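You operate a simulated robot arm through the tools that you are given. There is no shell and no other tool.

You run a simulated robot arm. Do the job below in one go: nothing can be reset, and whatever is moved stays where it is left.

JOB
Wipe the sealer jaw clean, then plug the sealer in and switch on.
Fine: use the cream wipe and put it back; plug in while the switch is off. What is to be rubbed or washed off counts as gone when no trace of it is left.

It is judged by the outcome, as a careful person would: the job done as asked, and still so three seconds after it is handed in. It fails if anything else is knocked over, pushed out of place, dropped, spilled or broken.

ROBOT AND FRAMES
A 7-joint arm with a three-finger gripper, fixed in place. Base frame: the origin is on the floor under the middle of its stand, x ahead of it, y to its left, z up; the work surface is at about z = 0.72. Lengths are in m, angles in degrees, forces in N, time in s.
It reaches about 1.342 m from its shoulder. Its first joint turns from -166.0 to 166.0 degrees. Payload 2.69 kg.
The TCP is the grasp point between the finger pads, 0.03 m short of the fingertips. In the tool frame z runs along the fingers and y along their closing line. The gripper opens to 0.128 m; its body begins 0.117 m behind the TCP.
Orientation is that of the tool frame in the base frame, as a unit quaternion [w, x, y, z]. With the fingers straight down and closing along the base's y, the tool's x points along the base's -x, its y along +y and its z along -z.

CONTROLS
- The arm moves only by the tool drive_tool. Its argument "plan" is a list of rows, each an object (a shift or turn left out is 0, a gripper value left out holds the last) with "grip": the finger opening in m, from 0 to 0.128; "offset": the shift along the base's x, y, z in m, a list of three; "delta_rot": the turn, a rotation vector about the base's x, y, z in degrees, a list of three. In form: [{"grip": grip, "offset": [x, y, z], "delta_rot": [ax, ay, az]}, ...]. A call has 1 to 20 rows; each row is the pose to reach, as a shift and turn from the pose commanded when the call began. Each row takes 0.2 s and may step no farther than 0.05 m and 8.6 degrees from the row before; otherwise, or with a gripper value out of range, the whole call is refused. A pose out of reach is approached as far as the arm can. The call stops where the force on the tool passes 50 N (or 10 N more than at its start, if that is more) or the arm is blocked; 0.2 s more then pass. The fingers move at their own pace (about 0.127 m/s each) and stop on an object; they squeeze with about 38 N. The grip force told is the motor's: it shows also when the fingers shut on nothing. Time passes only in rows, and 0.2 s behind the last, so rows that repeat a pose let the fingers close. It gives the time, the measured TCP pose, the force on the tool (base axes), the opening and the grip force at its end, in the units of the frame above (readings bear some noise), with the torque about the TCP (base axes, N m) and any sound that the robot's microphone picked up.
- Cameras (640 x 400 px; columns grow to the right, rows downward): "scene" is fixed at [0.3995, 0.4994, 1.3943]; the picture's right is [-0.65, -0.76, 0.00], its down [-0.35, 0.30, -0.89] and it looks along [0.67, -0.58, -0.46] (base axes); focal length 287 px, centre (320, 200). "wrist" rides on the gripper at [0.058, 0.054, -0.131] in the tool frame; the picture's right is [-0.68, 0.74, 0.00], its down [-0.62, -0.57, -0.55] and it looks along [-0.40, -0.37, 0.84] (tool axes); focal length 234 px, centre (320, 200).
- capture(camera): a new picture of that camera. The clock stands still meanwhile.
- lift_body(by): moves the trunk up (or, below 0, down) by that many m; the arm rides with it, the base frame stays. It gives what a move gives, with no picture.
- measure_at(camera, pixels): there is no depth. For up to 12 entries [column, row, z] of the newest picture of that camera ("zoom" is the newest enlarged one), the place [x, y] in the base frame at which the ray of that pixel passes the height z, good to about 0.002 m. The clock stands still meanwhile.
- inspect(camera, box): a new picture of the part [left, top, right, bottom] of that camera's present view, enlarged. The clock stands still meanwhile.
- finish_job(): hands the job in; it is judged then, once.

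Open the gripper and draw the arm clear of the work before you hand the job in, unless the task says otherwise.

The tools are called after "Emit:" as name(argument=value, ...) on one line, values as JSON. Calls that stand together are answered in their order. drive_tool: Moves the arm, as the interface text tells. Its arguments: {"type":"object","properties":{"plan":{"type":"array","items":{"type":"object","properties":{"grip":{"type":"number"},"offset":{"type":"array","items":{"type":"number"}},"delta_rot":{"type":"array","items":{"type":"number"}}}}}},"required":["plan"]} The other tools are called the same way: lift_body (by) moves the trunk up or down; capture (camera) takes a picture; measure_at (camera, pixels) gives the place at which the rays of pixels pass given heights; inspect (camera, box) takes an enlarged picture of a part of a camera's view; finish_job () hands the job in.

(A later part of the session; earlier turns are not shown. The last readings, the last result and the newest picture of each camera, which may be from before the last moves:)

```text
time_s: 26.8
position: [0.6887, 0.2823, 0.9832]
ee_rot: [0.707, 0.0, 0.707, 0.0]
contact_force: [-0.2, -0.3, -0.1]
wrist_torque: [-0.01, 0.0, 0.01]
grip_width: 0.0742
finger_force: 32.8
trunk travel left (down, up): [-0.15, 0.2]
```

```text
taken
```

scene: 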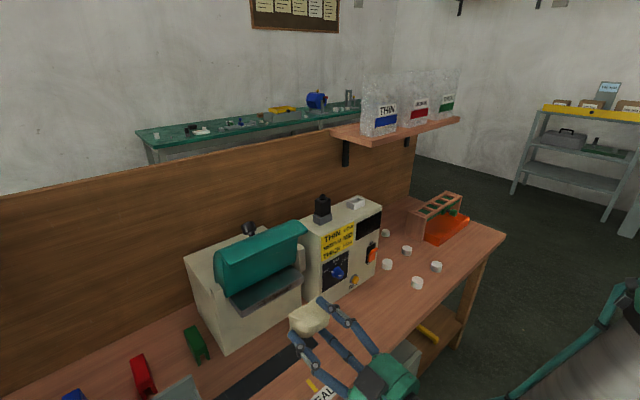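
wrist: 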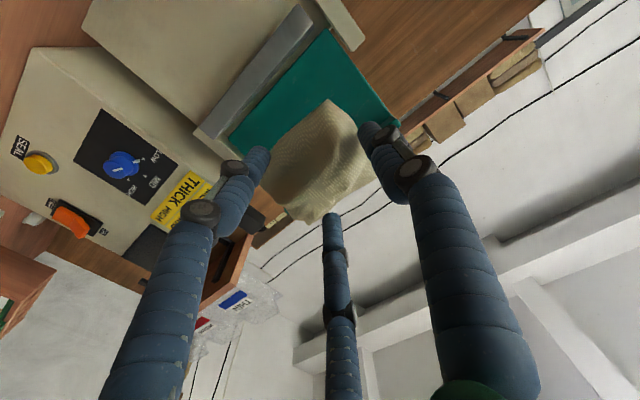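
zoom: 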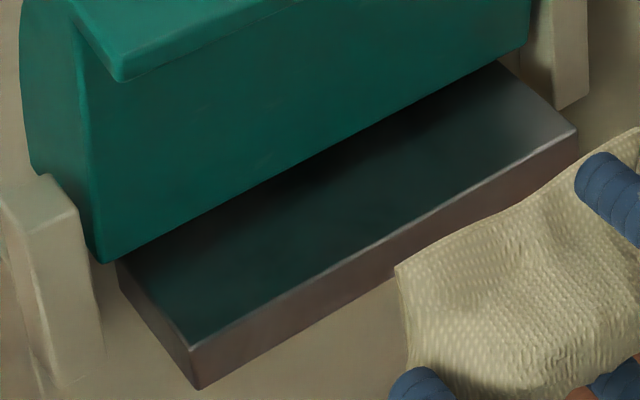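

The jaw is clean after both passes. I untilt and move back toward above the wipe's original place (0.72, 0.042).

Emit:
drive_tool(plan=[{"offset": [-0.005, -0.02, 0.0], "delta_rot": [0, 7.5, 0], "grip": 0.03}, {"offset": [-0.01, -0.04, 0.0], "delta_rot": [0, 15, 0]}, {"offset": [-0.01, -0.06, 0.0], "delta_rot": [0, 22.5, 0]}, {"offset": [-0.01, -0.08, 0.0], "delta_rot": [0, 30, 0]}, {"offset": [-0.01, -0.1, 0.0], "delta_rot": [0, 37.5, 0]}, {"offset": [-0.01, -0.12, 0.0], "delta_rot": [0, 45, 0]}, {"offset": [-0.01, -0.14, -0.01], "delta_rot": [0, 52.5, 0]}, {"offset": [-0.01, -0.16, -0.02], "delta_rot": [0, 60, 0]}, {"offset": [-0.01, -0.18, -0.03], "delta_rot": [0, 67.5, 0]}, {"offset": [-0.005, -0.2, -0.04], "delta_rot": [0, 75, 0]}, {"offset": [0.0, -0.22, -0.05], "delta_rot": [0, 82.5, 0]}, {"offset": [0.01, -0.24, -0.06], "delta_rot": [0, 90, 0]}, {"offset": [0.0315, -0.2405, -0.08], "delta_rot": [0, 90, 0]}, {"offset": [0.0315, -0.2405, -0.11], "delta_rot": [0, 90, 0]}])

Emit:
capture(camera="wrist")

Emit:
capture(camera="scene")

```text
time_s: 29.8
position: [0.7214, 0.0414, 0.872]
ee_rot: [0.0, 0.001, 1.0, 0.0]
contact_force: [-0.8, 0.2, 0.8]
wrist_torque: [-0.04, -0.01, 0.01]
grip_width: 0.0741
finger_force: 33.1
out of reach, approached as far as the arm can: row 9, 10
trunk travel left (down, up): [-0.15, 0.2]
```

```text
taken
```

wrist: 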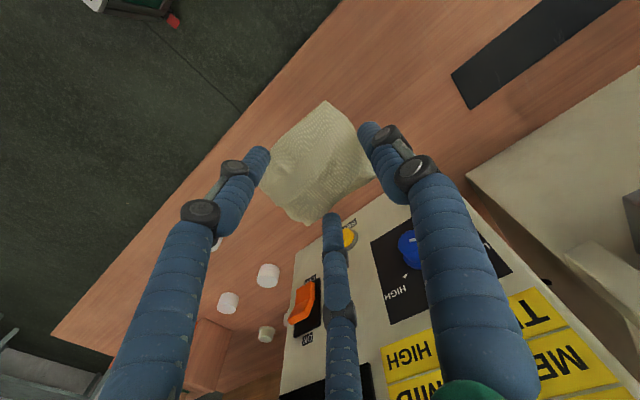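

```text
taken
```

scene: 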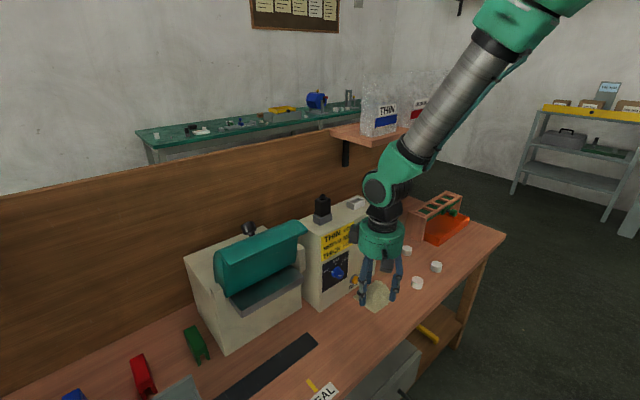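

The wipe is back over its spot at z=0.872. I lower it slowly to bench height.

Emit:
drive_tool(plan=[{"offset": [-0.001, 0.0005, -0.04], "grip": 0.03}, {"offset": [-0.001, 0.0005, -0.08]}, {"offset": [-0.001, 0.0005, -0.1]}, {"offset": [-0.001, 0.0005, -0.108]}, {"offset": [-0.001, 0.0005, -0.112]}, {"offset": [-0.001, 0.0005, -0.114]}])

Emit:
inspect(camera="scene", box=[330, 230, 430, 350])

```text
time_s: 31.2
position: [0.7185, 0.043, 0.7584]
ee_rot: [0.0, 0.0, 1.0, 0.0]
contact_force: [-0.5, 0.0, -0.9]
wrist_torque: [-0.01, -0.01, 0.02]
grip_width: 0.0739
finger_force: 32.8
trunk travel left (down, up): [-0.15, 0.2]
```

```text
3.33 times, centred on (380, 290) of scene
```

zoom: 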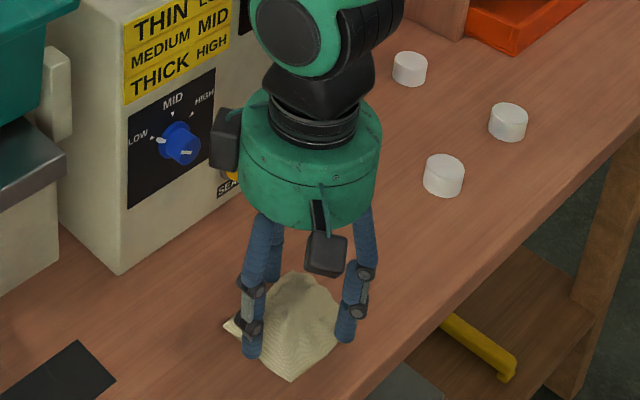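

No table contact yet at 0.758. I lower in 1 mm steps to feel the bench.

Emit:
drive_tool(plan=[{"offset": [0, 0, -0.001], "grip": 0.03}, {"offset": [0, 0, -0.002]}, {"offset": [0, 0, -0.003]}])

```text
time_s: 32.0
position: [0.7201, 0.0424, 0.7582]
ee_rot: [0.002, 0.001, 1.0, 0.0]
contact_force: [-1.0, 1.0, 16.4]
wrist_torque: [0.0, 0.06, 0.03]
grip_width: 0.0741
finger_force: 33.1
trunk travel left (down, up): [-0.15, 0.2]
```

The wipe now rests on the bench (16 N up). I ease up 1.5 mm, open the fingers, and rise straight up.

Emit:
drive_tool(plan=[{"offset": [0, 0, 0.0015], "grip": 0.03}, {"offset": [0, 0, 0.0015], "grip": 0.08}, {"offset": [0, 0, 0.0015], "grip": 0.1}, {"offset": [0, 0, 0.0015], "grip": 0.128}, {"offset": [0, 0, 0.0015], "grip": 0.128}, {"offset": [0, 0, 0.03], "grip": 0.128}, {"offset": [0, 0, 0.07]}, {"offset": [-0.02, 0.02, 0.11]}, {"offset": [-0.05, 0.05, 0.13]}, {"offset": [-0.08, 0.08, 0.15]}, {"offset": [-0.1, 0.095, 0.18]}])

Emit:
capture(camera="wrist")

Emit:
inspect(camera="wrist", box=[240, 150, 400, 250])

Emit:
capture(camera="scene")

```text
time_s: 34.4
position: [0.6199, 0.1377, 0.9356]
ee_rot: [-0.001, 0.0, 1.0, -0.001]
contact_force: [0.6, 1.5, -0.2]
wrist_torque: [-0.02, 0.07, 0.02]
grip_width: 0.128
finger_force: 0.0
trunk travel left (down, up): [-0.15, 0.2]
```

```text
taken
```

wrist: 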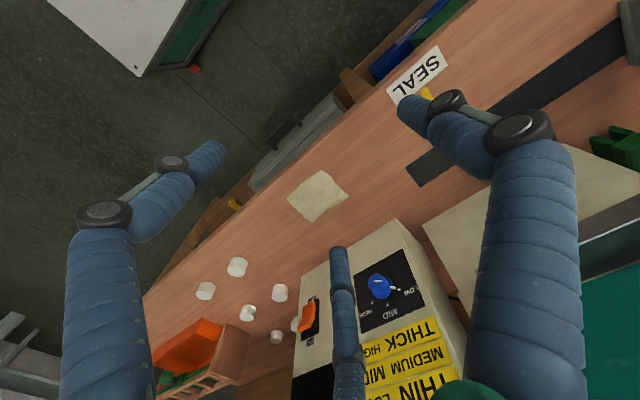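

```text
4.00 times, centred on (320, 200) of wrist
```

zoom: 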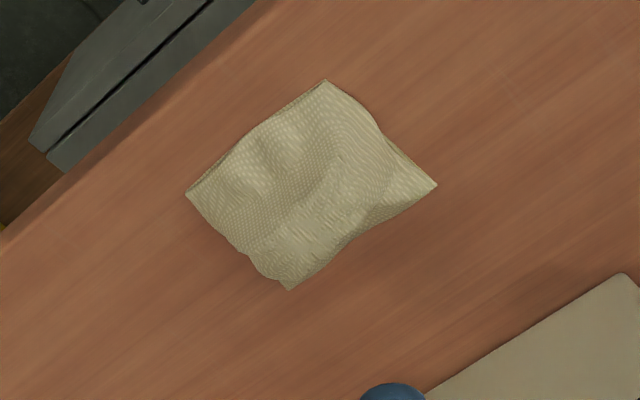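

```text
taken
```

scene: 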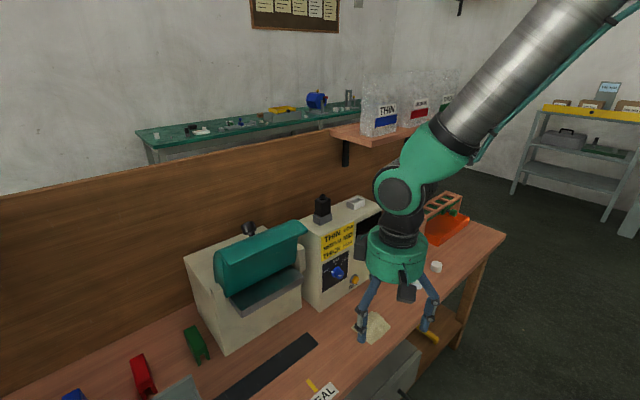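

I measure the returned wipe's corners to confirm it is where it was.

Emit:
measure_at(camera="wrist", pixels=[[321.25, 170, 0.722], [349.25, 196.25, 0.722], [312.5, 222.5, 0.722], [286.75, 198.25, 0.722]])

Emit:
inspect(camera="scene", box=[290, 180, 410, 255])

```text
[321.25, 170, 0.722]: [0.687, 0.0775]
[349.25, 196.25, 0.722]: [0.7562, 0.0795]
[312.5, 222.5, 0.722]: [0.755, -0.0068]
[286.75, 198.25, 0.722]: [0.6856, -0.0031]
```

```text
5.33 times, centred on (350, 218) of scene
```

zoom: 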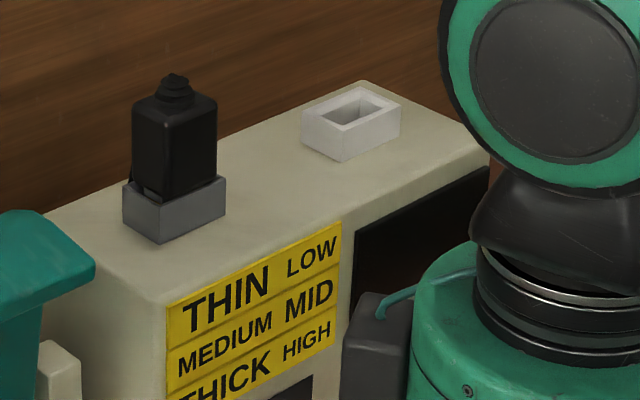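

The wipe is back within about 3 mm of its original place. Now I raise and tilt 20° to view the plug, its grey cradle and the white socket on the box top (z≈0.955) with the wrist camera.

Emit:
drive_tool(plan=[{"offset": [0.0, 0.0, 0.045], "grip": 0.128}, {"offset": [0.0, 0.0, 0.09]}, {"offset": [0.0, 0.0, 0.135]}, {"offset": [0.01, -0.01, 0.175], "delta_rot": [0, -3, 0]}, {"offset": [0.045, -0.03, 0.18], "delta_rot": [0, -7, 0]}, {"offset": [0.08, -0.05, 0.18], "delta_rot": [0, -11, 0]}, {"offset": [0.115, -0.07, 0.18], "delta_rot": [0, -15, 0]}, {"offset": [0.15, -0.085, 0.18], "delta_rot": [0, -18, 0]}, {"offset": [0.187, -0.092, 0.18], "delta_rot": [0, -20, 0]}])

Emit:
capture(camera="wrist")

Emit:
capture(camera="scene")

Emit:
inspect(camera="wrist", box=[220, 120, 460, 270])

```text
time_s: 36.4
position: [0.8055, 0.0444, 1.1166]
ee_rot: [0.173, 0.001, 0.985, -0.001]
contact_force: [-0.3, 0.3, 0.8]
wrist_torque: [0.02, -0.05, 0.02]
grip_width: 0.1279
finger_force: 0.0
trunk travel left (down, up): [-0.15, 0.2]
```

```text
taken
```

wrist: 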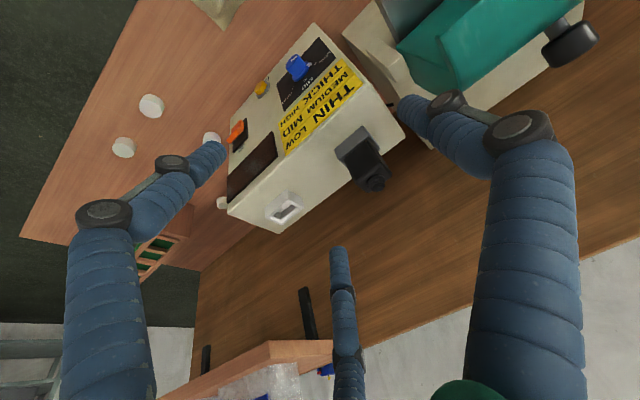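

```text
taken
```

scene: 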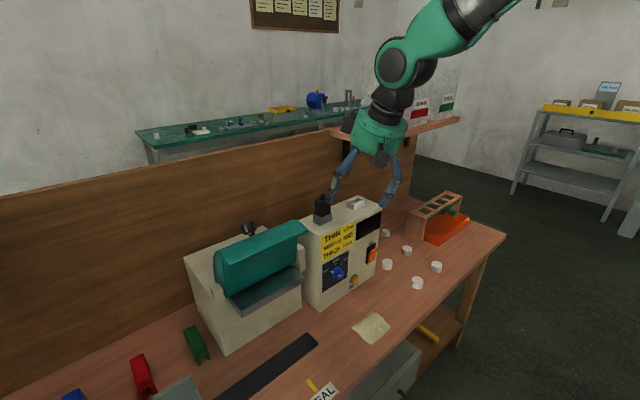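

```text
2.67 times, centred on (340, 195) of wrist
```

zoom: 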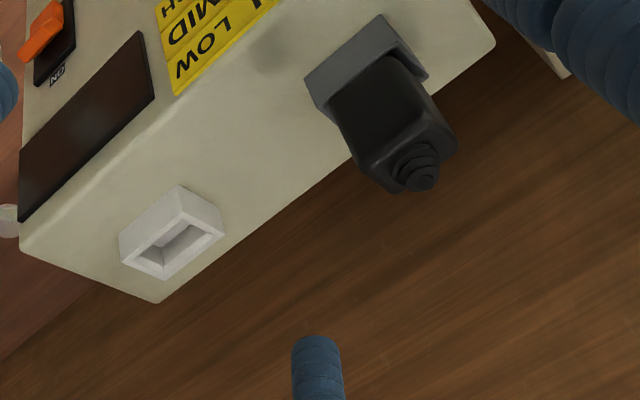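

I see the plug in its cradle at about (365,165) and the socket at about (286,207) in the wrist view. I enlarge both for accurate triangulation.

Emit:
inspect(camera="wrist", box=[325, 115, 405, 195])

Emit:
inspect(camera="wrist", box=[250, 175, 330, 235])

Emit:
inspect(camera="scene", box=[306, 190, 338, 230])

Emit:
inspect(camera="scene", box=[340, 190, 372, 215])

```text
5.00 times, centred on (365, 155) of wrist
```

zoom: 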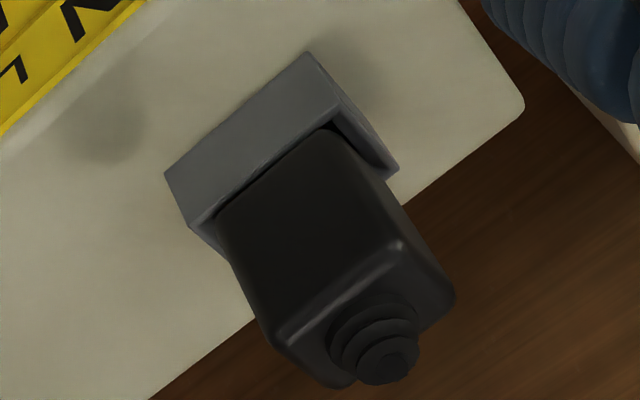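

```text
6.67 times, centred on (290, 205) of wrist
```

zoom: 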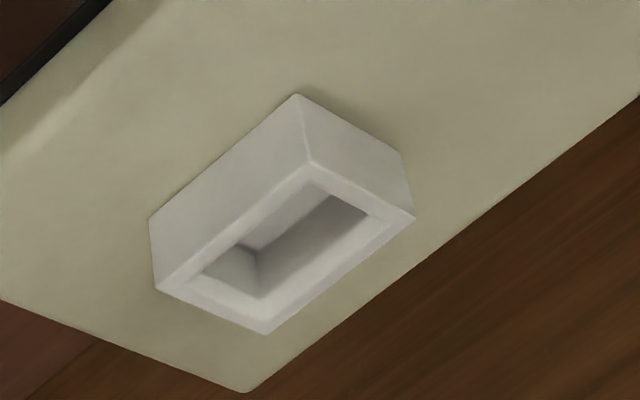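

```text
10.00 times, centred on (322, 210) of scene
```

zoom: 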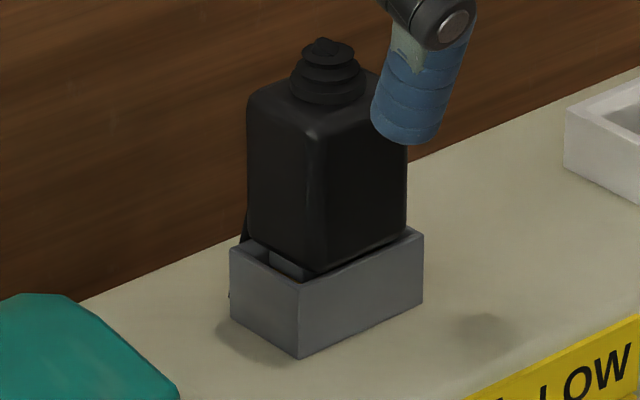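

```text
16.00 times, centred on (356, 202) of scene
```

zoom: 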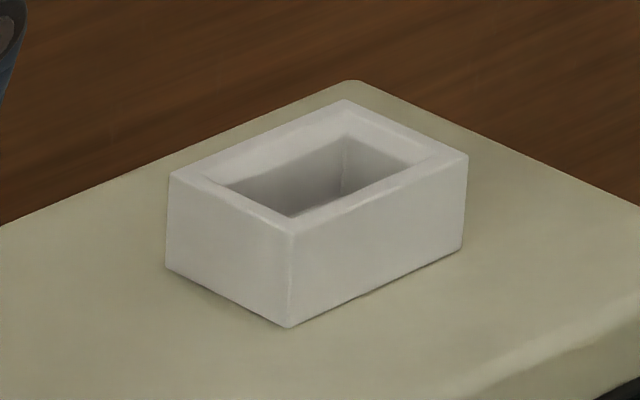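

I triangulate the socket's and cradle's corners with rays at two heights.

Emit:
measure_at(camera="scene", pixels=[[354.1, 204.6, 0.95], [354.1, 204.6, 1.0], [346.5, 201.1, 0.95], [346.5, 201.1, 1.0], [365.2, 199.8, 0.95], [365.2, 199.8, 1.0], [357.6, 196.1, 0.95], [357.6, 196.1, 1.0], [354, 210.4, 0.95], [354, 210.4, 1.0], [364.9, 205.4, 0.95], [364.9, 205.4, 1.0]])

Emit:
measure_at(camera="wrist", pixels=[[288.8, 199, 0.95], [288.8, 199, 1.0], [303.95, 207.25, 0.95], [303.95, 207.25, 1.0], [265.55, 218.2, 0.95], [265.55, 218.2, 1.0], [282.05, 225.25, 0.95], [282.05, 225.25, 1.0], [286.25, 188.95, 0.95], [286.25, 188.95, 1.0], [264.5, 207.7, 0.95], [264.5, 207.7, 1.0]])

Emit:
measure_at(camera="scene", pixels=[[320, 218.5, 0.95], [320, 218.5, 1.0], [320, 225.7, 0.95], [320, 225.7, 1.0], [313, 214.7, 0.95], [313, 214.7, 1.0], [332.4, 213.3, 0.95], [332.4, 213.3, 1.0], [332.4, 220.2, 0.95], [332.4, 220.2, 1.0], [322.5, 194, 1.0], [322.5, 194, 1.05]])

Emit:
measure_at(camera="wrist", pixels=[[362.6, 125.4, 0.95], [362.6, 125.4, 1.0], [334, 149.4, 0.95], [334, 149.4, 1.0], [339, 160, 0.95], [339, 160, 1.0], [368.6, 137, 0.95], [368.6, 137, 1.0], [380.6, 149, 0.95], [380.6, 149, 1.0], [379, 185, 1.0], [379, 185, 1.05]])

```text
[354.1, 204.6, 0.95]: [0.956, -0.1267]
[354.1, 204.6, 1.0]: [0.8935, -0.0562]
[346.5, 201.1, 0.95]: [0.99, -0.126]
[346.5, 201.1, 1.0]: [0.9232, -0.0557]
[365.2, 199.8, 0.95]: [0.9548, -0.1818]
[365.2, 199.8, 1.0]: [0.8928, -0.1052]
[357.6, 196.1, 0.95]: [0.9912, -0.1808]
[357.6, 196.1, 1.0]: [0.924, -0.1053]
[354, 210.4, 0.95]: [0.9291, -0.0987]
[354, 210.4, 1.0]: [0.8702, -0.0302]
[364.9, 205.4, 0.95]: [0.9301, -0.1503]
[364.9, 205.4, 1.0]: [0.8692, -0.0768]
```

```text
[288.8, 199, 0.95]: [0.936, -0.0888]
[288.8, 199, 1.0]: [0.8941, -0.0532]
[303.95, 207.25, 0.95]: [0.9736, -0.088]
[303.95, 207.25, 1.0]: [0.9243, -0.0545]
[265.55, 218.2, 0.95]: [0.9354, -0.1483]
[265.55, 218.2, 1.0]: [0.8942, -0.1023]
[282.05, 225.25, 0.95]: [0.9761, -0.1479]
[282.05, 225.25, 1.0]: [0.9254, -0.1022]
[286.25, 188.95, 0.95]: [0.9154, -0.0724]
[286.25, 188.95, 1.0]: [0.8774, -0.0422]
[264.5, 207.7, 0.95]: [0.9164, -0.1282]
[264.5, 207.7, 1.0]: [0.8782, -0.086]
```

```text
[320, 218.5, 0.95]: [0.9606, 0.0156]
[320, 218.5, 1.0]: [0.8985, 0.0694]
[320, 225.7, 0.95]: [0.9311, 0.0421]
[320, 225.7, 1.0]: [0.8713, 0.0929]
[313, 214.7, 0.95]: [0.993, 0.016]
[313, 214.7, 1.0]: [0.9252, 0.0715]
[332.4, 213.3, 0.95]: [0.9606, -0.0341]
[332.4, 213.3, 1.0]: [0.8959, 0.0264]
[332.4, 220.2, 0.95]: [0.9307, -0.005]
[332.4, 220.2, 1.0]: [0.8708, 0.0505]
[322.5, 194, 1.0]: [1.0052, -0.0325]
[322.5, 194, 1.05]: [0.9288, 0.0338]
```

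```text
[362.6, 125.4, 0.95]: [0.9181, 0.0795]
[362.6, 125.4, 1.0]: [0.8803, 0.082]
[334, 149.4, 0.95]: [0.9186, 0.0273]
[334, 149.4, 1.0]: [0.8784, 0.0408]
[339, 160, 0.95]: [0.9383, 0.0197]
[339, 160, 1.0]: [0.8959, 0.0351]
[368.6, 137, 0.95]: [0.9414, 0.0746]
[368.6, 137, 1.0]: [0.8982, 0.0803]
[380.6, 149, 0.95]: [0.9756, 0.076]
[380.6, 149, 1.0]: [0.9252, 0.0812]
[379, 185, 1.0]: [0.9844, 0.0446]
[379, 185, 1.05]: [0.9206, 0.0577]
```

The socket top is at z≈1.00, x 0.894–0.924, y −0.104 to −0.055. I zoom further on the plug's base in both views to understand how it sits in the cradle.

Emit:
inspect(camera="scene", box=[310, 208, 338, 228])

Emit:
inspect(camera="wrist", box=[330, 120, 390, 165])

Emit:
inspect(camera="wrist", box=[340, 150, 400, 200])

Emit:
inspect(camera="scene", box=[308, 192, 336, 212])

```text
16.00 times, centred on (324, 218) of scene
```

zoom: 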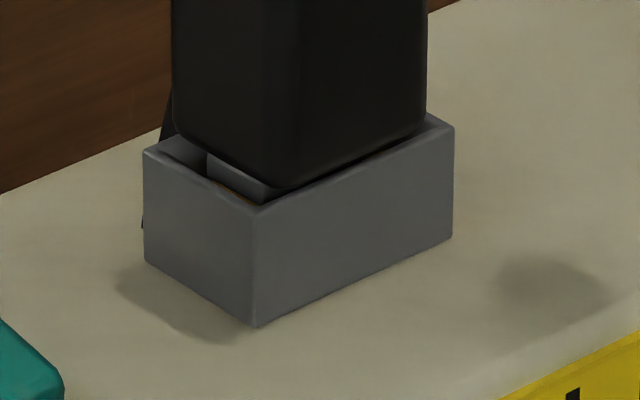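

```text
8.89 times, centred on (360, 142) of wrist
```

zoom: 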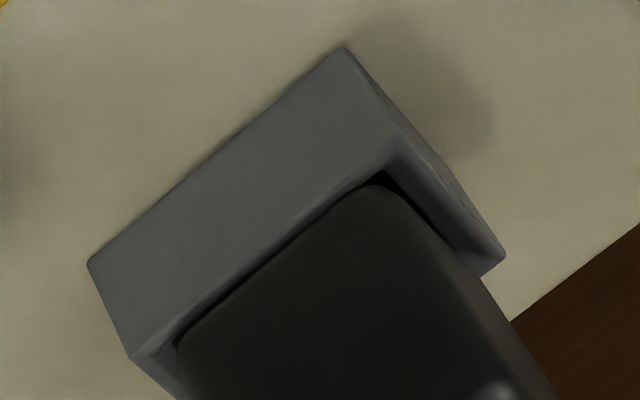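

```text
8.00 times, centred on (370, 175) of wrist
```

zoom: 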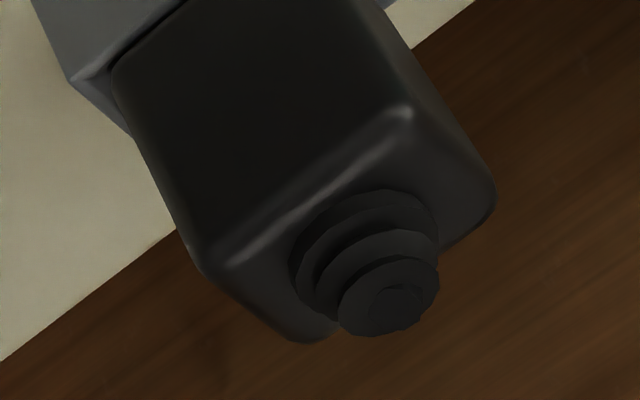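

```text
16.00 times, centred on (322, 202) of scene
```

zoom: 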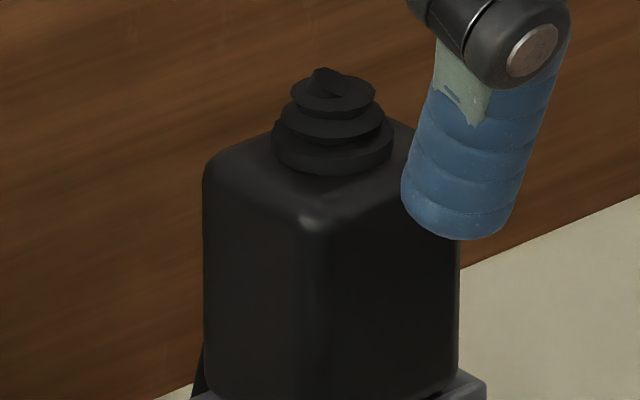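

The plug body stands about 4 cm above the cradle rim, and I need its width accurately because fingers B and C are about 45 mm apart. I measure its top-face corners at z≈1.045.

Emit:
measure_at(camera="wrist", pixels=[[380.6, 164.1, 1.045], [349.4, 181.9, 1.045], [391.25, 174.4, 1.045], [366.25, 192.5, 1.045], [380.6, 164.1, 1.035], [349.4, 181.9, 1.035], [391.25, 174.4, 1.035], [366.25, 192.5, 1.035]])

Emit:
measure_at(camera="scene", pixels=[[321.7, 203.6, 1.035], [321.7, 203.6, 1.045], [315, 199.8, 1.035], [315, 199.8, 1.045], [330.8, 199.0, 1.035], [330.8, 199.0, 1.045], [321.8, 217.4, 0.995], [321.8, 217.4, 1.005], [314.9, 213.6, 0.995], [314.9, 213.6, 1.005], [330.6, 213.3, 0.995], [330.6, 213.3, 1.005]])

```text
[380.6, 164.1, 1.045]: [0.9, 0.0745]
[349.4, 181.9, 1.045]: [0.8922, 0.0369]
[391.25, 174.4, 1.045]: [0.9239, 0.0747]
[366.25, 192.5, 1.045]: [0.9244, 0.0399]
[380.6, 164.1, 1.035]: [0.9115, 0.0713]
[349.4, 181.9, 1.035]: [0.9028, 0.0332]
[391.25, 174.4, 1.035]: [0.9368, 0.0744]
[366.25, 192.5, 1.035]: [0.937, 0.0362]
```

```text
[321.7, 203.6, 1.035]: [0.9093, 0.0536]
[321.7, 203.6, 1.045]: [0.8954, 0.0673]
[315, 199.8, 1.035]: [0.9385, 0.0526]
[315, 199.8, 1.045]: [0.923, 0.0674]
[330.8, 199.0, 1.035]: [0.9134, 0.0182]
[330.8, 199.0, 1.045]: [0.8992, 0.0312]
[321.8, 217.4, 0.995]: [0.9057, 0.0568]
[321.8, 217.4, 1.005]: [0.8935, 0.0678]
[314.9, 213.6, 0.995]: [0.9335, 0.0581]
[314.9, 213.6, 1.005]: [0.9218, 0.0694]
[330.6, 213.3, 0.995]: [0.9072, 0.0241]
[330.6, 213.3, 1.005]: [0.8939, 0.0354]
```

The plug body is about 29 mm (x) × 34 mm (y), centred near (0.908, 0.053). Before choosing the grasp direction I check the wall clearance behind the box.

Emit:
inspect(camera="scene", box=[0, 275, 200, 400])

Emit:
inspect(camera="wrist", box=[220, 150, 420, 275])

Emit:
inspect(camera="scene", box=[330, 100, 470, 188])

```text
3.20 times, centred on (100, 338) of scene
```

zoom: 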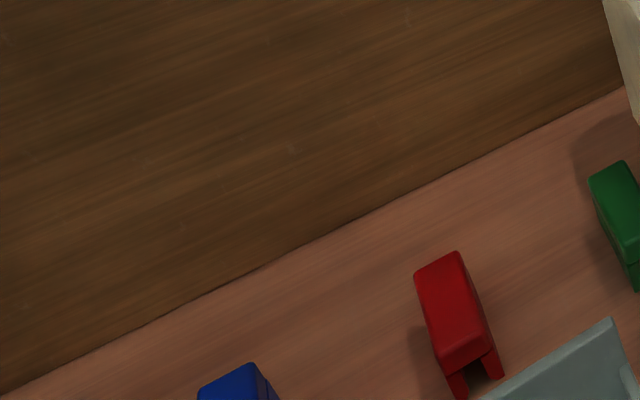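

```text
3.20 times, centred on (320, 212) of wrist
```

zoom: 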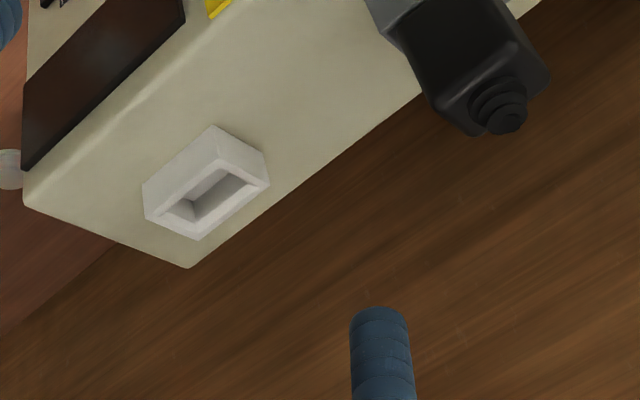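

```text
4.55 times, centred on (400, 144) of scene
```

zoom: 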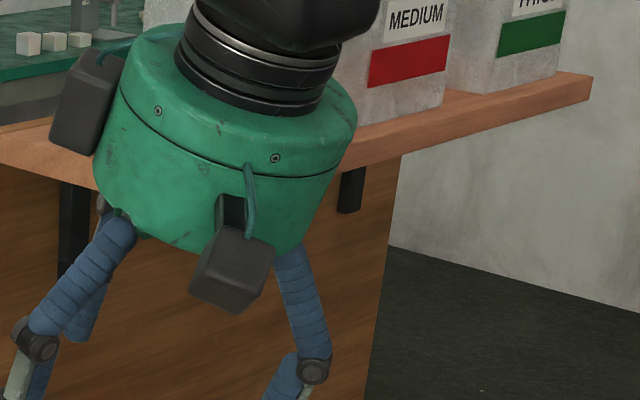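

I measure the wall's base line and the box's back edge.

Emit:
measure_at(camera="scene", pixels=[[100, 346.9, 0.72], [180, 308.5, 0.72], [20, 389, 0.72], [346, 186, 1.3], [357.6, 195.1, 0.983], [331, 131, 1.137], [369, 146, 1.137]])

Emit:
measure_at(camera="wrist", pixels=[[279, 233, 0.983], [350, 180, 0.983], [405, 137, 0.983], [226, 207, 0.983]])

```text
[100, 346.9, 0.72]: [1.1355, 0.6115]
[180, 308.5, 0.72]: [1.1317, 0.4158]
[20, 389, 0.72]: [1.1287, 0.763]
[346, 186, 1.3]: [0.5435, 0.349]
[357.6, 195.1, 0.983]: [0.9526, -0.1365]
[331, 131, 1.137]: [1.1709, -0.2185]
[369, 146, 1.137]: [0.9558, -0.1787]
```

```text
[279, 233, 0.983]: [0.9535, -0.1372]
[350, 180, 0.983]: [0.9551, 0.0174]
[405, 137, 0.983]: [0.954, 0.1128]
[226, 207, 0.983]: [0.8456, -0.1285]
```

The wall is at x≈1.132, so there is ample clearance behind the plug. The plug's wider face (34 mm in y) suits fingers B/C, so I'll rotate the gripper +90° about z (A in front, B/C behind); first I untilt and rise.

Emit:
drive_tool(plan=[{"offset": [0, 0, 0.02], "delta_rot": [0, 7, 0], "grip": 0.128}, {"offset": [0, 0, 0.04], "delta_rot": [0, 14, 0]}, {"offset": [0, 0, 0.055], "delta_rot": [0, 20, 0]}])

Emit:
drive_tool(plan=[{"offset": [0.005, 0, 0], "delta_rot": [0, 0, 8], "grip": 0.1}, {"offset": [0.01, 0, 0], "delta_rot": [0, 0, 16], "grip": 0.08}, {"offset": [0.02, 0.002, 0], "delta_rot": [0, 0, 24]}, {"offset": [0.03, 0.004, 0], "delta_rot": [0, 0, 32]}, {"offset": [0.04, 0.006, 0], "delta_rot": [0, 0, 40]}, {"offset": [0.05, 0.008, 0], "delta_rot": [0, 0, 48]}, {"offset": [0.06, 0.01, 0], "delta_rot": [0, 0, 56]}, {"offset": [0.07, 0.01, 0], "delta_rot": [0, 0, 64]}, {"offset": [0.08, 0.01, 0], "delta_rot": [0, 0, 72]}, {"offset": [0.09, 0.01, 0], "delta_rot": [0, 0, 80]}, {"offset": [0.1, 0.01, 0], "delta_rot": [0, 0, 88]}, {"offset": [0.104, 0.01, 0], "delta_rot": [0, 0, 90]}])

Emit:
capture(camera="wrist")

Emit:
capture(camera="scene")

```text
time_s: 37.2
position: [0.8064, 0.0456, 1.1708]
ee_rot: [-0.001, 0.001, 1.0, 0.0]
contact_force: [0.3, 0.4, -0.5]
wrist_torque: [0.0, 0.0, -0.03]
grip_width: 0.1281
finger_force: 0.0
trunk travel left (down, up): [-0.15, 0.2]
```

```text
time_s: 39.8
position: [0.9104, 0.0563, 1.174]
ee_rot: [0.001, 0.708, -0.706, 0.0]
contact_force: [-0.5, -0.2, 0.3]
wrist_torque: [-0.01, 0.02, -0.01]
grip_width: 0.08
finger_force: 0.0
trunk travel left (down, up): [-0.15, 0.2]
```

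```text
taken
```

wrist: 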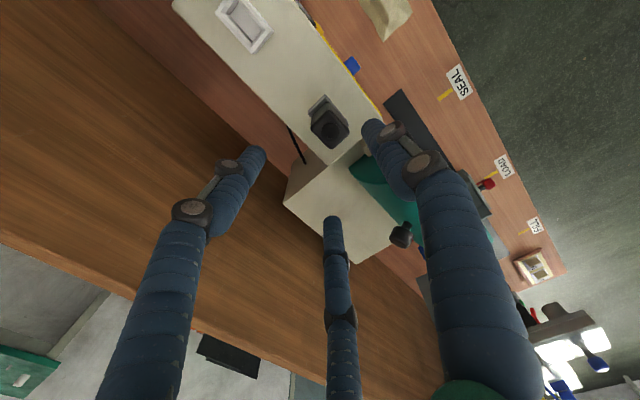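

```text
taken
```

scene: 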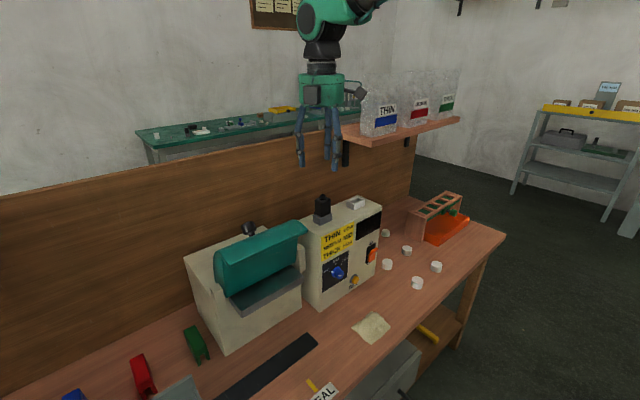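

The +90° turn was reached. The wrist view shows the plug at (328,120) and a dark strip near (297,145); I enlarge both.

Emit:
inspect(camera="wrist", box=[270, 80, 382, 170])

Emit:
inspect(camera="wrist", box=[200, 0, 296, 60])

Emit:
inspect(camera="scene", box=[300, 185, 348, 230])

```text
4.44 times, centred on (326, 125) of wrist
```

zoom: 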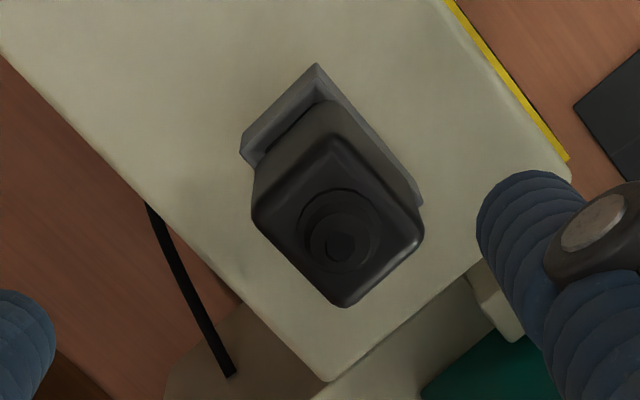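

```text
6.67 times, centred on (248, 30) of wrist
```

zoom: 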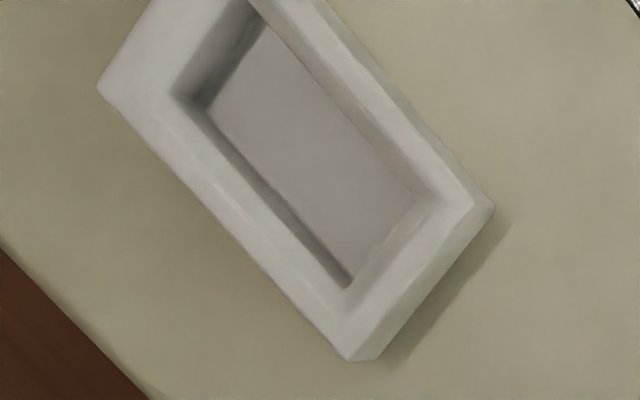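

```text
8.89 times, centred on (324, 208) of scene
```

zoom: 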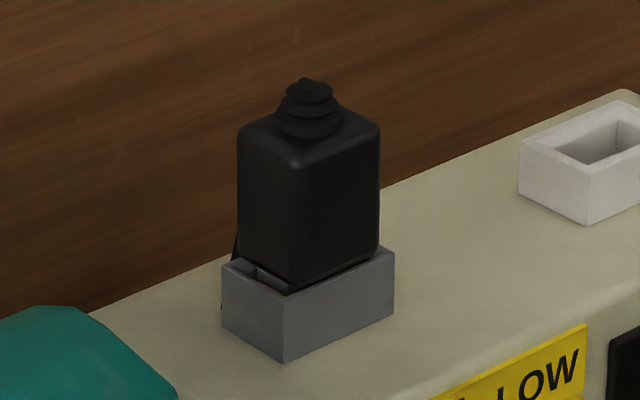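

The strip is only a link cable behind the box. I measure the plug top corners and socket rim again from this steeper view.

Emit:
measure_at(camera="wrist", pixels=[[328.7, 110.8, 1.045], [349, 132.2, 1.045], [310.7, 127.9, 1.045], [331.6, 148.6, 1.045], [330.5, 135.1, 1.065], [324.9, 94.1, 1.0055], [308, 113.9, 1.0055], [349.6, 125, 1.0055]])

Emit:
measure_at(camera="wrist", pixels=[[270.2, 30.8, 1.001], [252, 53.5, 1.001], [214.6, 13.6, 1.001], [230, -2, 1.001], [265, 31.5, 1.001], [251.8, 43.3, 1.001], [227.5, 15, 1.001], [239, 2.5, 1.001]])

```text
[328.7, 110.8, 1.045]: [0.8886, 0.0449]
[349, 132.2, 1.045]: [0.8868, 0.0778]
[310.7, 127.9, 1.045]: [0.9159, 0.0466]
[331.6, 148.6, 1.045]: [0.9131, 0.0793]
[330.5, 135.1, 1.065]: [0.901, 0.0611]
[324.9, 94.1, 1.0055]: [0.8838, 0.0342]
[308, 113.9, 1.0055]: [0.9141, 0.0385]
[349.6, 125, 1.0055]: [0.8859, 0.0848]
```

```text
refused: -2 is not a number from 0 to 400
```

The new view shows the plug and cradle share a centre near (0.900, 0.0605), with the plug top at z≈1.052 and the cradle rim at z≈1.010. Now I measure the socket rim from this same view.

Emit:
measure_at(camera="wrist", pixels=[[270.8, 30.5, 1.0], [252.1, 53.7, 1.0], [214.7, 13.5, 1.0], [270.8, 30.5, 1.01], [252.1, 53.7, 1.01], [214.7, 13.5, 1.01], [264, 29, 1.0], [251.8, 43.3, 1.0], [227.5, 15, 1.0]])

Emit:
inspect(camera="wrist", box=[190, 0, 302, 70])

```text
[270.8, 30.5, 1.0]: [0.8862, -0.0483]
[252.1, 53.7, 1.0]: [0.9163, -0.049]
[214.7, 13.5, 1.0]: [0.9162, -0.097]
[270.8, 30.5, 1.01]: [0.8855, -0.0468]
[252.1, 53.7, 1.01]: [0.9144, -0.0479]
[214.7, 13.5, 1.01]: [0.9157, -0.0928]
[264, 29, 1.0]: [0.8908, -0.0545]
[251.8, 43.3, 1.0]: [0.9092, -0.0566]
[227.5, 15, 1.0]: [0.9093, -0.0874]
```

```text
5.71 times, centred on (246, 35) of wrist
```

zoom: 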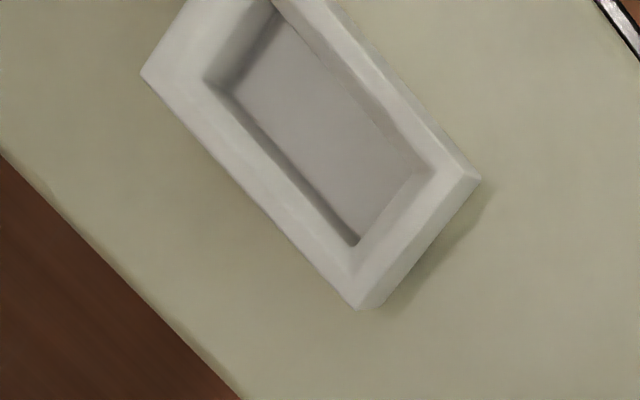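

The socket centre is about (0.9007, −0.0705, rim z≈1.008), so the shift from cradle to socket is about (+0.0016, −0.131). I centre over the plug and descend partway to check.

Emit:
drive_tool(plan=[{"offset": [-0.0052, 0.0021, -0.02], "grip": 0.08}, {"offset": [-0.0104, 0.0042, -0.05]}, {"offset": [-0.0104, 0.0042, -0.08]}, {"offset": [-0.0104, 0.0042, -0.095]}])

Emit:
capture(camera="wrist")

Emit:
inspect(camera="scene", box=[290, 160, 354, 230])

```text
time_s: 40.8
position: [0.9008, 0.0598, 1.077]
ee_rot: [-0.001, -0.707, 0.707, 0.001]
contact_force: [-0.8, -0.3, -0.2]
wrist_torque: [0.02, -0.01, -0.02]
grip_width: 0.08
finger_force: 0.1
trunk travel left (down, up): [-0.15, 0.2]
```

```text
taken
```

wrist: 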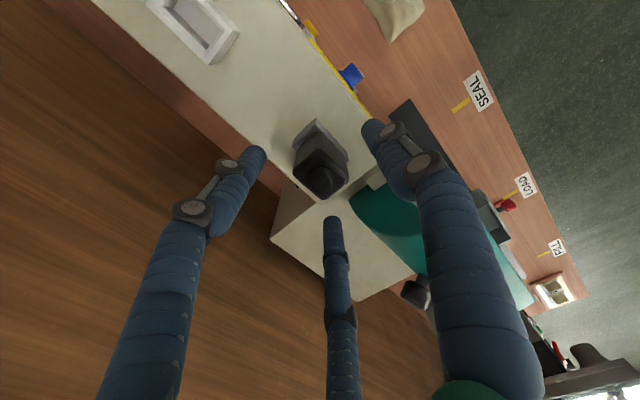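

```text
5.71 times, centred on (322, 195) of scene
```

zoom: 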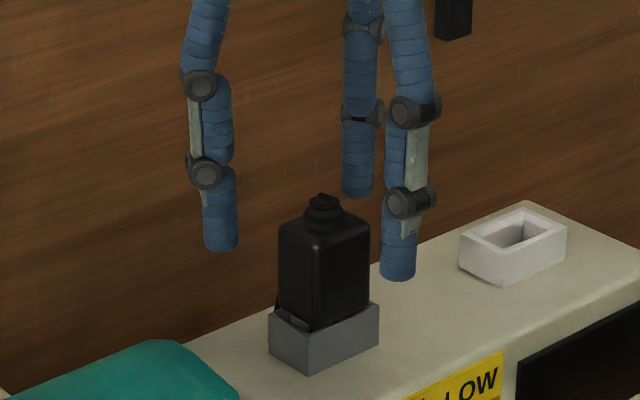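

I check the fingertip positions versus the plug using scene rays at tip height (z≈1.047) and plug top height.

Emit:
measure_at(camera="zoom", pixels=[[398, 278, 1.047], [221, 249, 1.047], [357, 196, 1.047], [318, 250, 1.052], [281, 226, 1.052], [370, 228, 1.052], [335, 205, 1.052]])

Emit:
inspect(camera="wrist", box=[240, 90, 400, 240])

```text
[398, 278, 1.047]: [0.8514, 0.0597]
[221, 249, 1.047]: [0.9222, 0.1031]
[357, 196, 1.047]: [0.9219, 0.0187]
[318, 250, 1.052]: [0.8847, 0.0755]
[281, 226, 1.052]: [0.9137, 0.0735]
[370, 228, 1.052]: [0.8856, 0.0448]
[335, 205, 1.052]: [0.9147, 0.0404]
```

```text
2.67 times, centred on (320, 165) of wrist
```

zoom: 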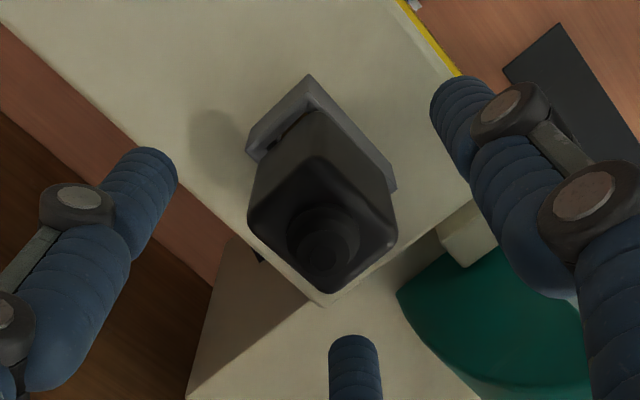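

The gripper turns out to be a centric three-jaw type (tips at 120°: A in front, B/C at the back sides). I re-measure the plug's top corners from this close wrist view to centre it well.

Emit:
measure_at(camera="zoom", pixels=[[312, 158, 1.05], [395, 240, 1.05], [248, 218, 1.05], [328, 292, 1.05], [323, 248, 1.068], [307, 75, 1.01], [248, 150, 1.01], [396, 187, 1.01]])

```text
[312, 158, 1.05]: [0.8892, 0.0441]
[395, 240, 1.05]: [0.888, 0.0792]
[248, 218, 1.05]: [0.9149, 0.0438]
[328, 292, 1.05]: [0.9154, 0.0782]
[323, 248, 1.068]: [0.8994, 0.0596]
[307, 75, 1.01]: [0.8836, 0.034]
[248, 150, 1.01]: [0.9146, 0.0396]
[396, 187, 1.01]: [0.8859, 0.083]
```

The plug centre is (0.901, 0.061). For simultaneous contact of the three jaws I put the TCP slightly behind it (x≈0.905), lower to z≈1.046, and close gradually.

Emit:
drive_tool(plan=[{"offset": [0.0045, 0.001, -0.012], "grip": 0.08}, {"offset": [0.0045, 0.001, -0.024]}, {"offset": [0.0045, 0.001, -0.031]}, {"offset": [0.0045, 0.001, -0.031], "grip": 0.06}, {"offset": [0.0045, 0.001, -0.031], "grip": 0.045}, {"offset": [0.0045, 0.001, -0.031], "grip": 0.04}])

Emit:
inspect(camera="wrist", box=[240, 90, 400, 240])

Emit:
inspect(camera="scene", box=[290, 160, 354, 230])

```text
time_s: 42.2
position: [0.905, 0.0608, 1.0477]
ee_rot: [0.0, 0.708, -0.707, 0.001]
contact_force: [0.0, -0.4, 0.4]
wrist_torque: [0.0, -0.01, 0.01]
grip_width: 0.0413
finger_force: 0.9
trunk travel left (down, up): [-0.15, 0.2]
```

```text
2.67 times, centred on (320, 165) of wrist
```

zoom: 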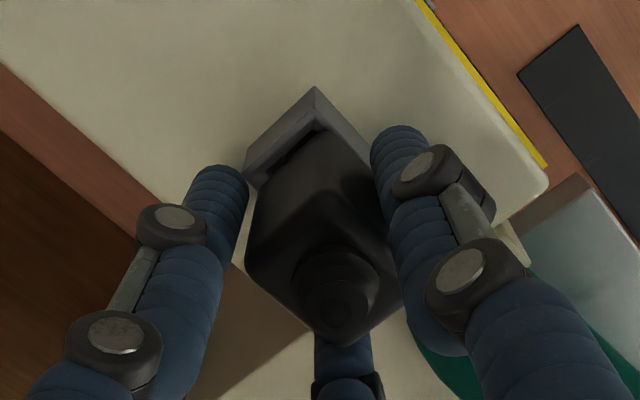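

```text
5.71 times, centred on (322, 195) of scene
```

zoom: 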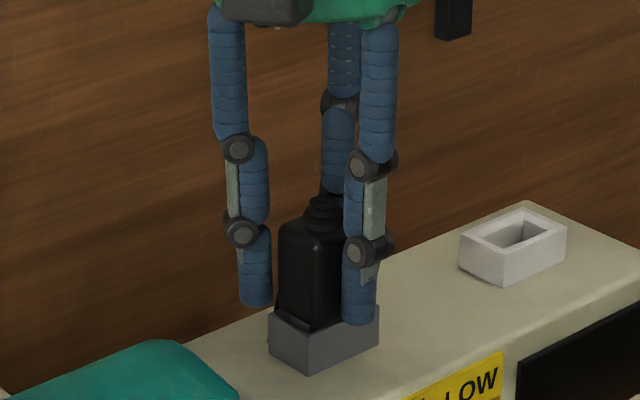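

The fingers are at 0.041 m and just reaching the plug. I close fully to grip it.

Emit:
drive_tool(plan=[{"grip": 0.036}, {"grip": 0.03}, {"grip": 0.02}, {"grip": 0.02}])

Emit:
inspect(camera="scene", box=[290, 160, 354, 230])

Emit:
inspect(camera="wrist", box=[240, 90, 400, 240])

```text
time_s: 43.2
position: [0.9045, 0.0605, 1.0477]
ee_rot: [0.0, -0.707, 0.708, 0.0]
contact_force: [-0.6, -0.7, -0.4]
wrist_torque: [-0.03, -0.02, 0.01]
grip_width: 0.0386
finger_force: 38.1
trunk travel left (down, up): [-0.15, 0.2]
```

```text
5.71 times, centred on (322, 195) of scene
```

zoom: 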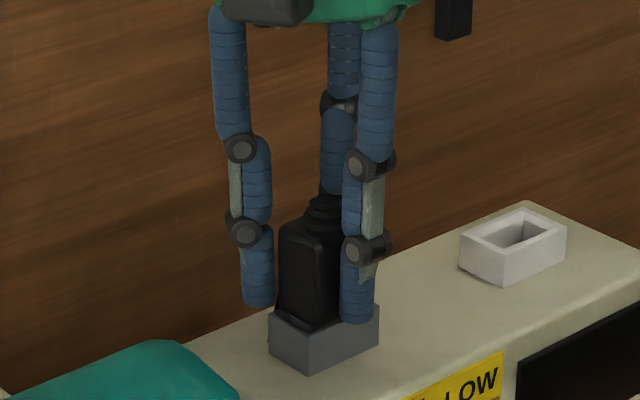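

```text
2.67 times, centred on (320, 165) of wrist
```

zoom: 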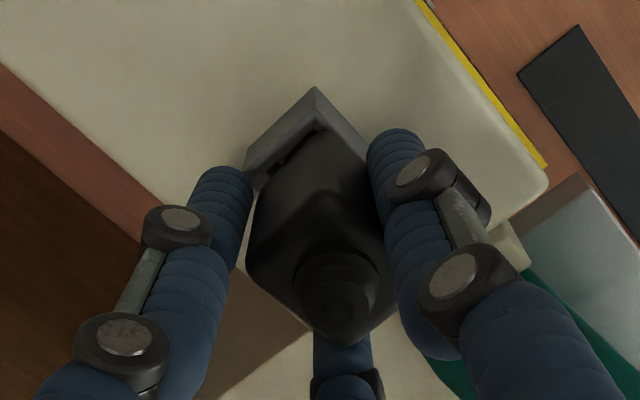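

The plug is gripped at 0.0386 m with 38 N and almost no side force. I lift it straight up slowly.

Emit:
drive_tool(plan=[{"offset": [0, 0, 0.004], "grip": 0.02}, {"offset": [0, 0, 0.01]}, {"offset": [0, 0, 0.02]}, {"offset": [0, 0, 0.035]}, {"offset": [0, 0, 0.05]}, {"offset": [0, 0, 0.06]}])

Emit:
inspect(camera="scene", box=[290, 160, 354, 230])

Emit:
capture(camera="wrist")

```text
time_s: 44.6
position: [0.9058, 0.0606, 1.1052]
ee_rot: [0.0, -0.707, 0.707, 0.0]
contact_force: [-0.2, -0.5, -1.4]
wrist_torque: [0.0, -0.02, 0.03]
grip_width: 0.0386
finger_force: 37.5
trunk travel left (down, up): [-0.15, 0.2]
```

```text
5.71 times, centred on (322, 195) of scene
```

zoom: 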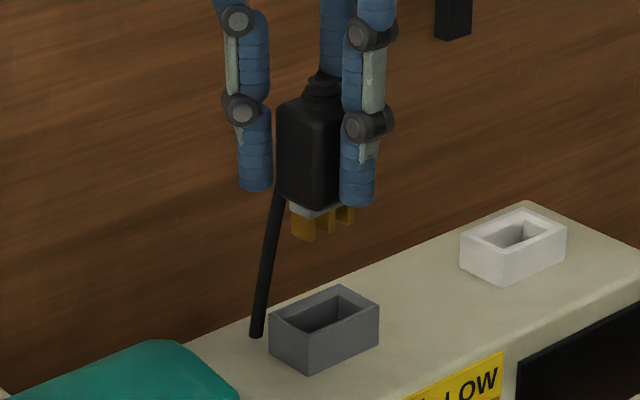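

```text
taken
```

wrist: 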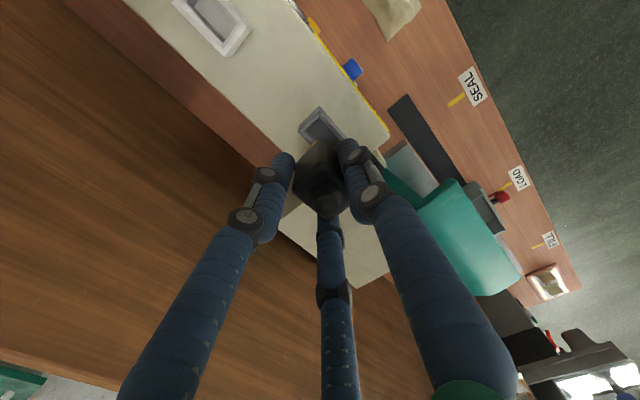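

The plug is free, showing three brass prongs under a grey base, with a cord trailing behind. I zoom in to see its tilt and prong layout.

Emit:
inspect(camera="scene", box=[306, 175, 338, 205])

Emit:
inspect(camera="scene", box=[340, 190, 372, 215])

Emit:
inspect(camera="scene", box=[308, 206, 336, 230])

Emit:
inspect(camera="wrist", box=[270, 100, 380, 220])

```text
13.33 times, centred on (322, 190) of scene
```

zoom: 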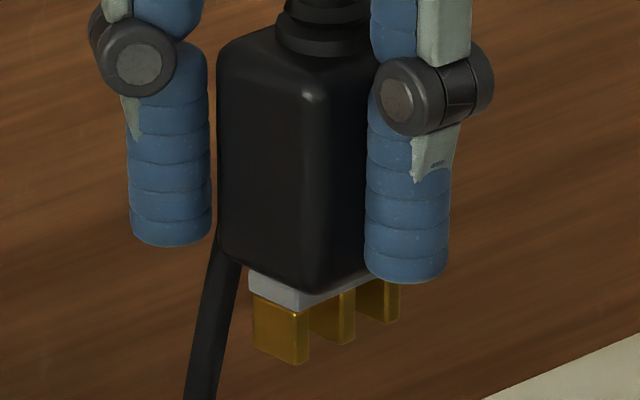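

```text
16.00 times, centred on (356, 202) of scene
```

zoom: 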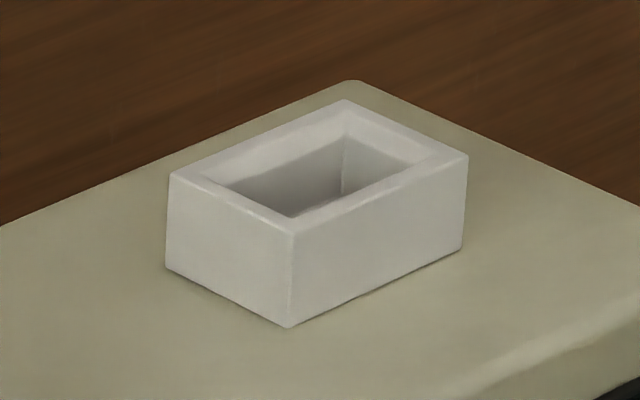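

```text
16.00 times, centred on (322, 218) of scene
```

zoom: 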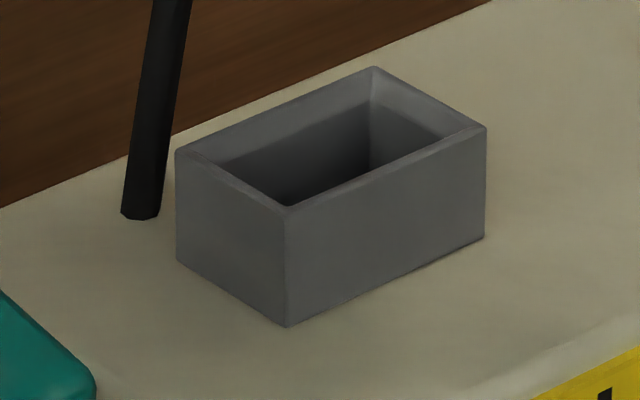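

```text
3.33 times, centred on (325, 160) of wrist
```

zoom: 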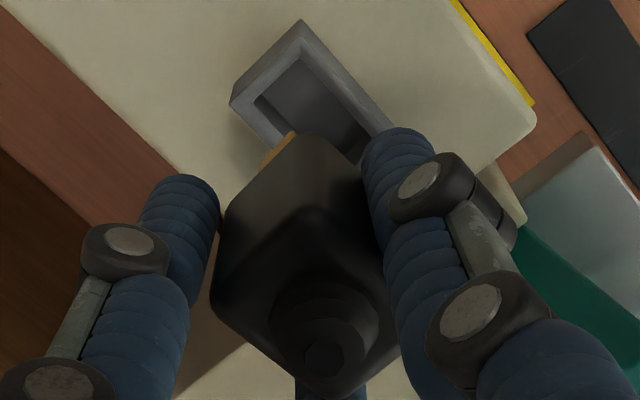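

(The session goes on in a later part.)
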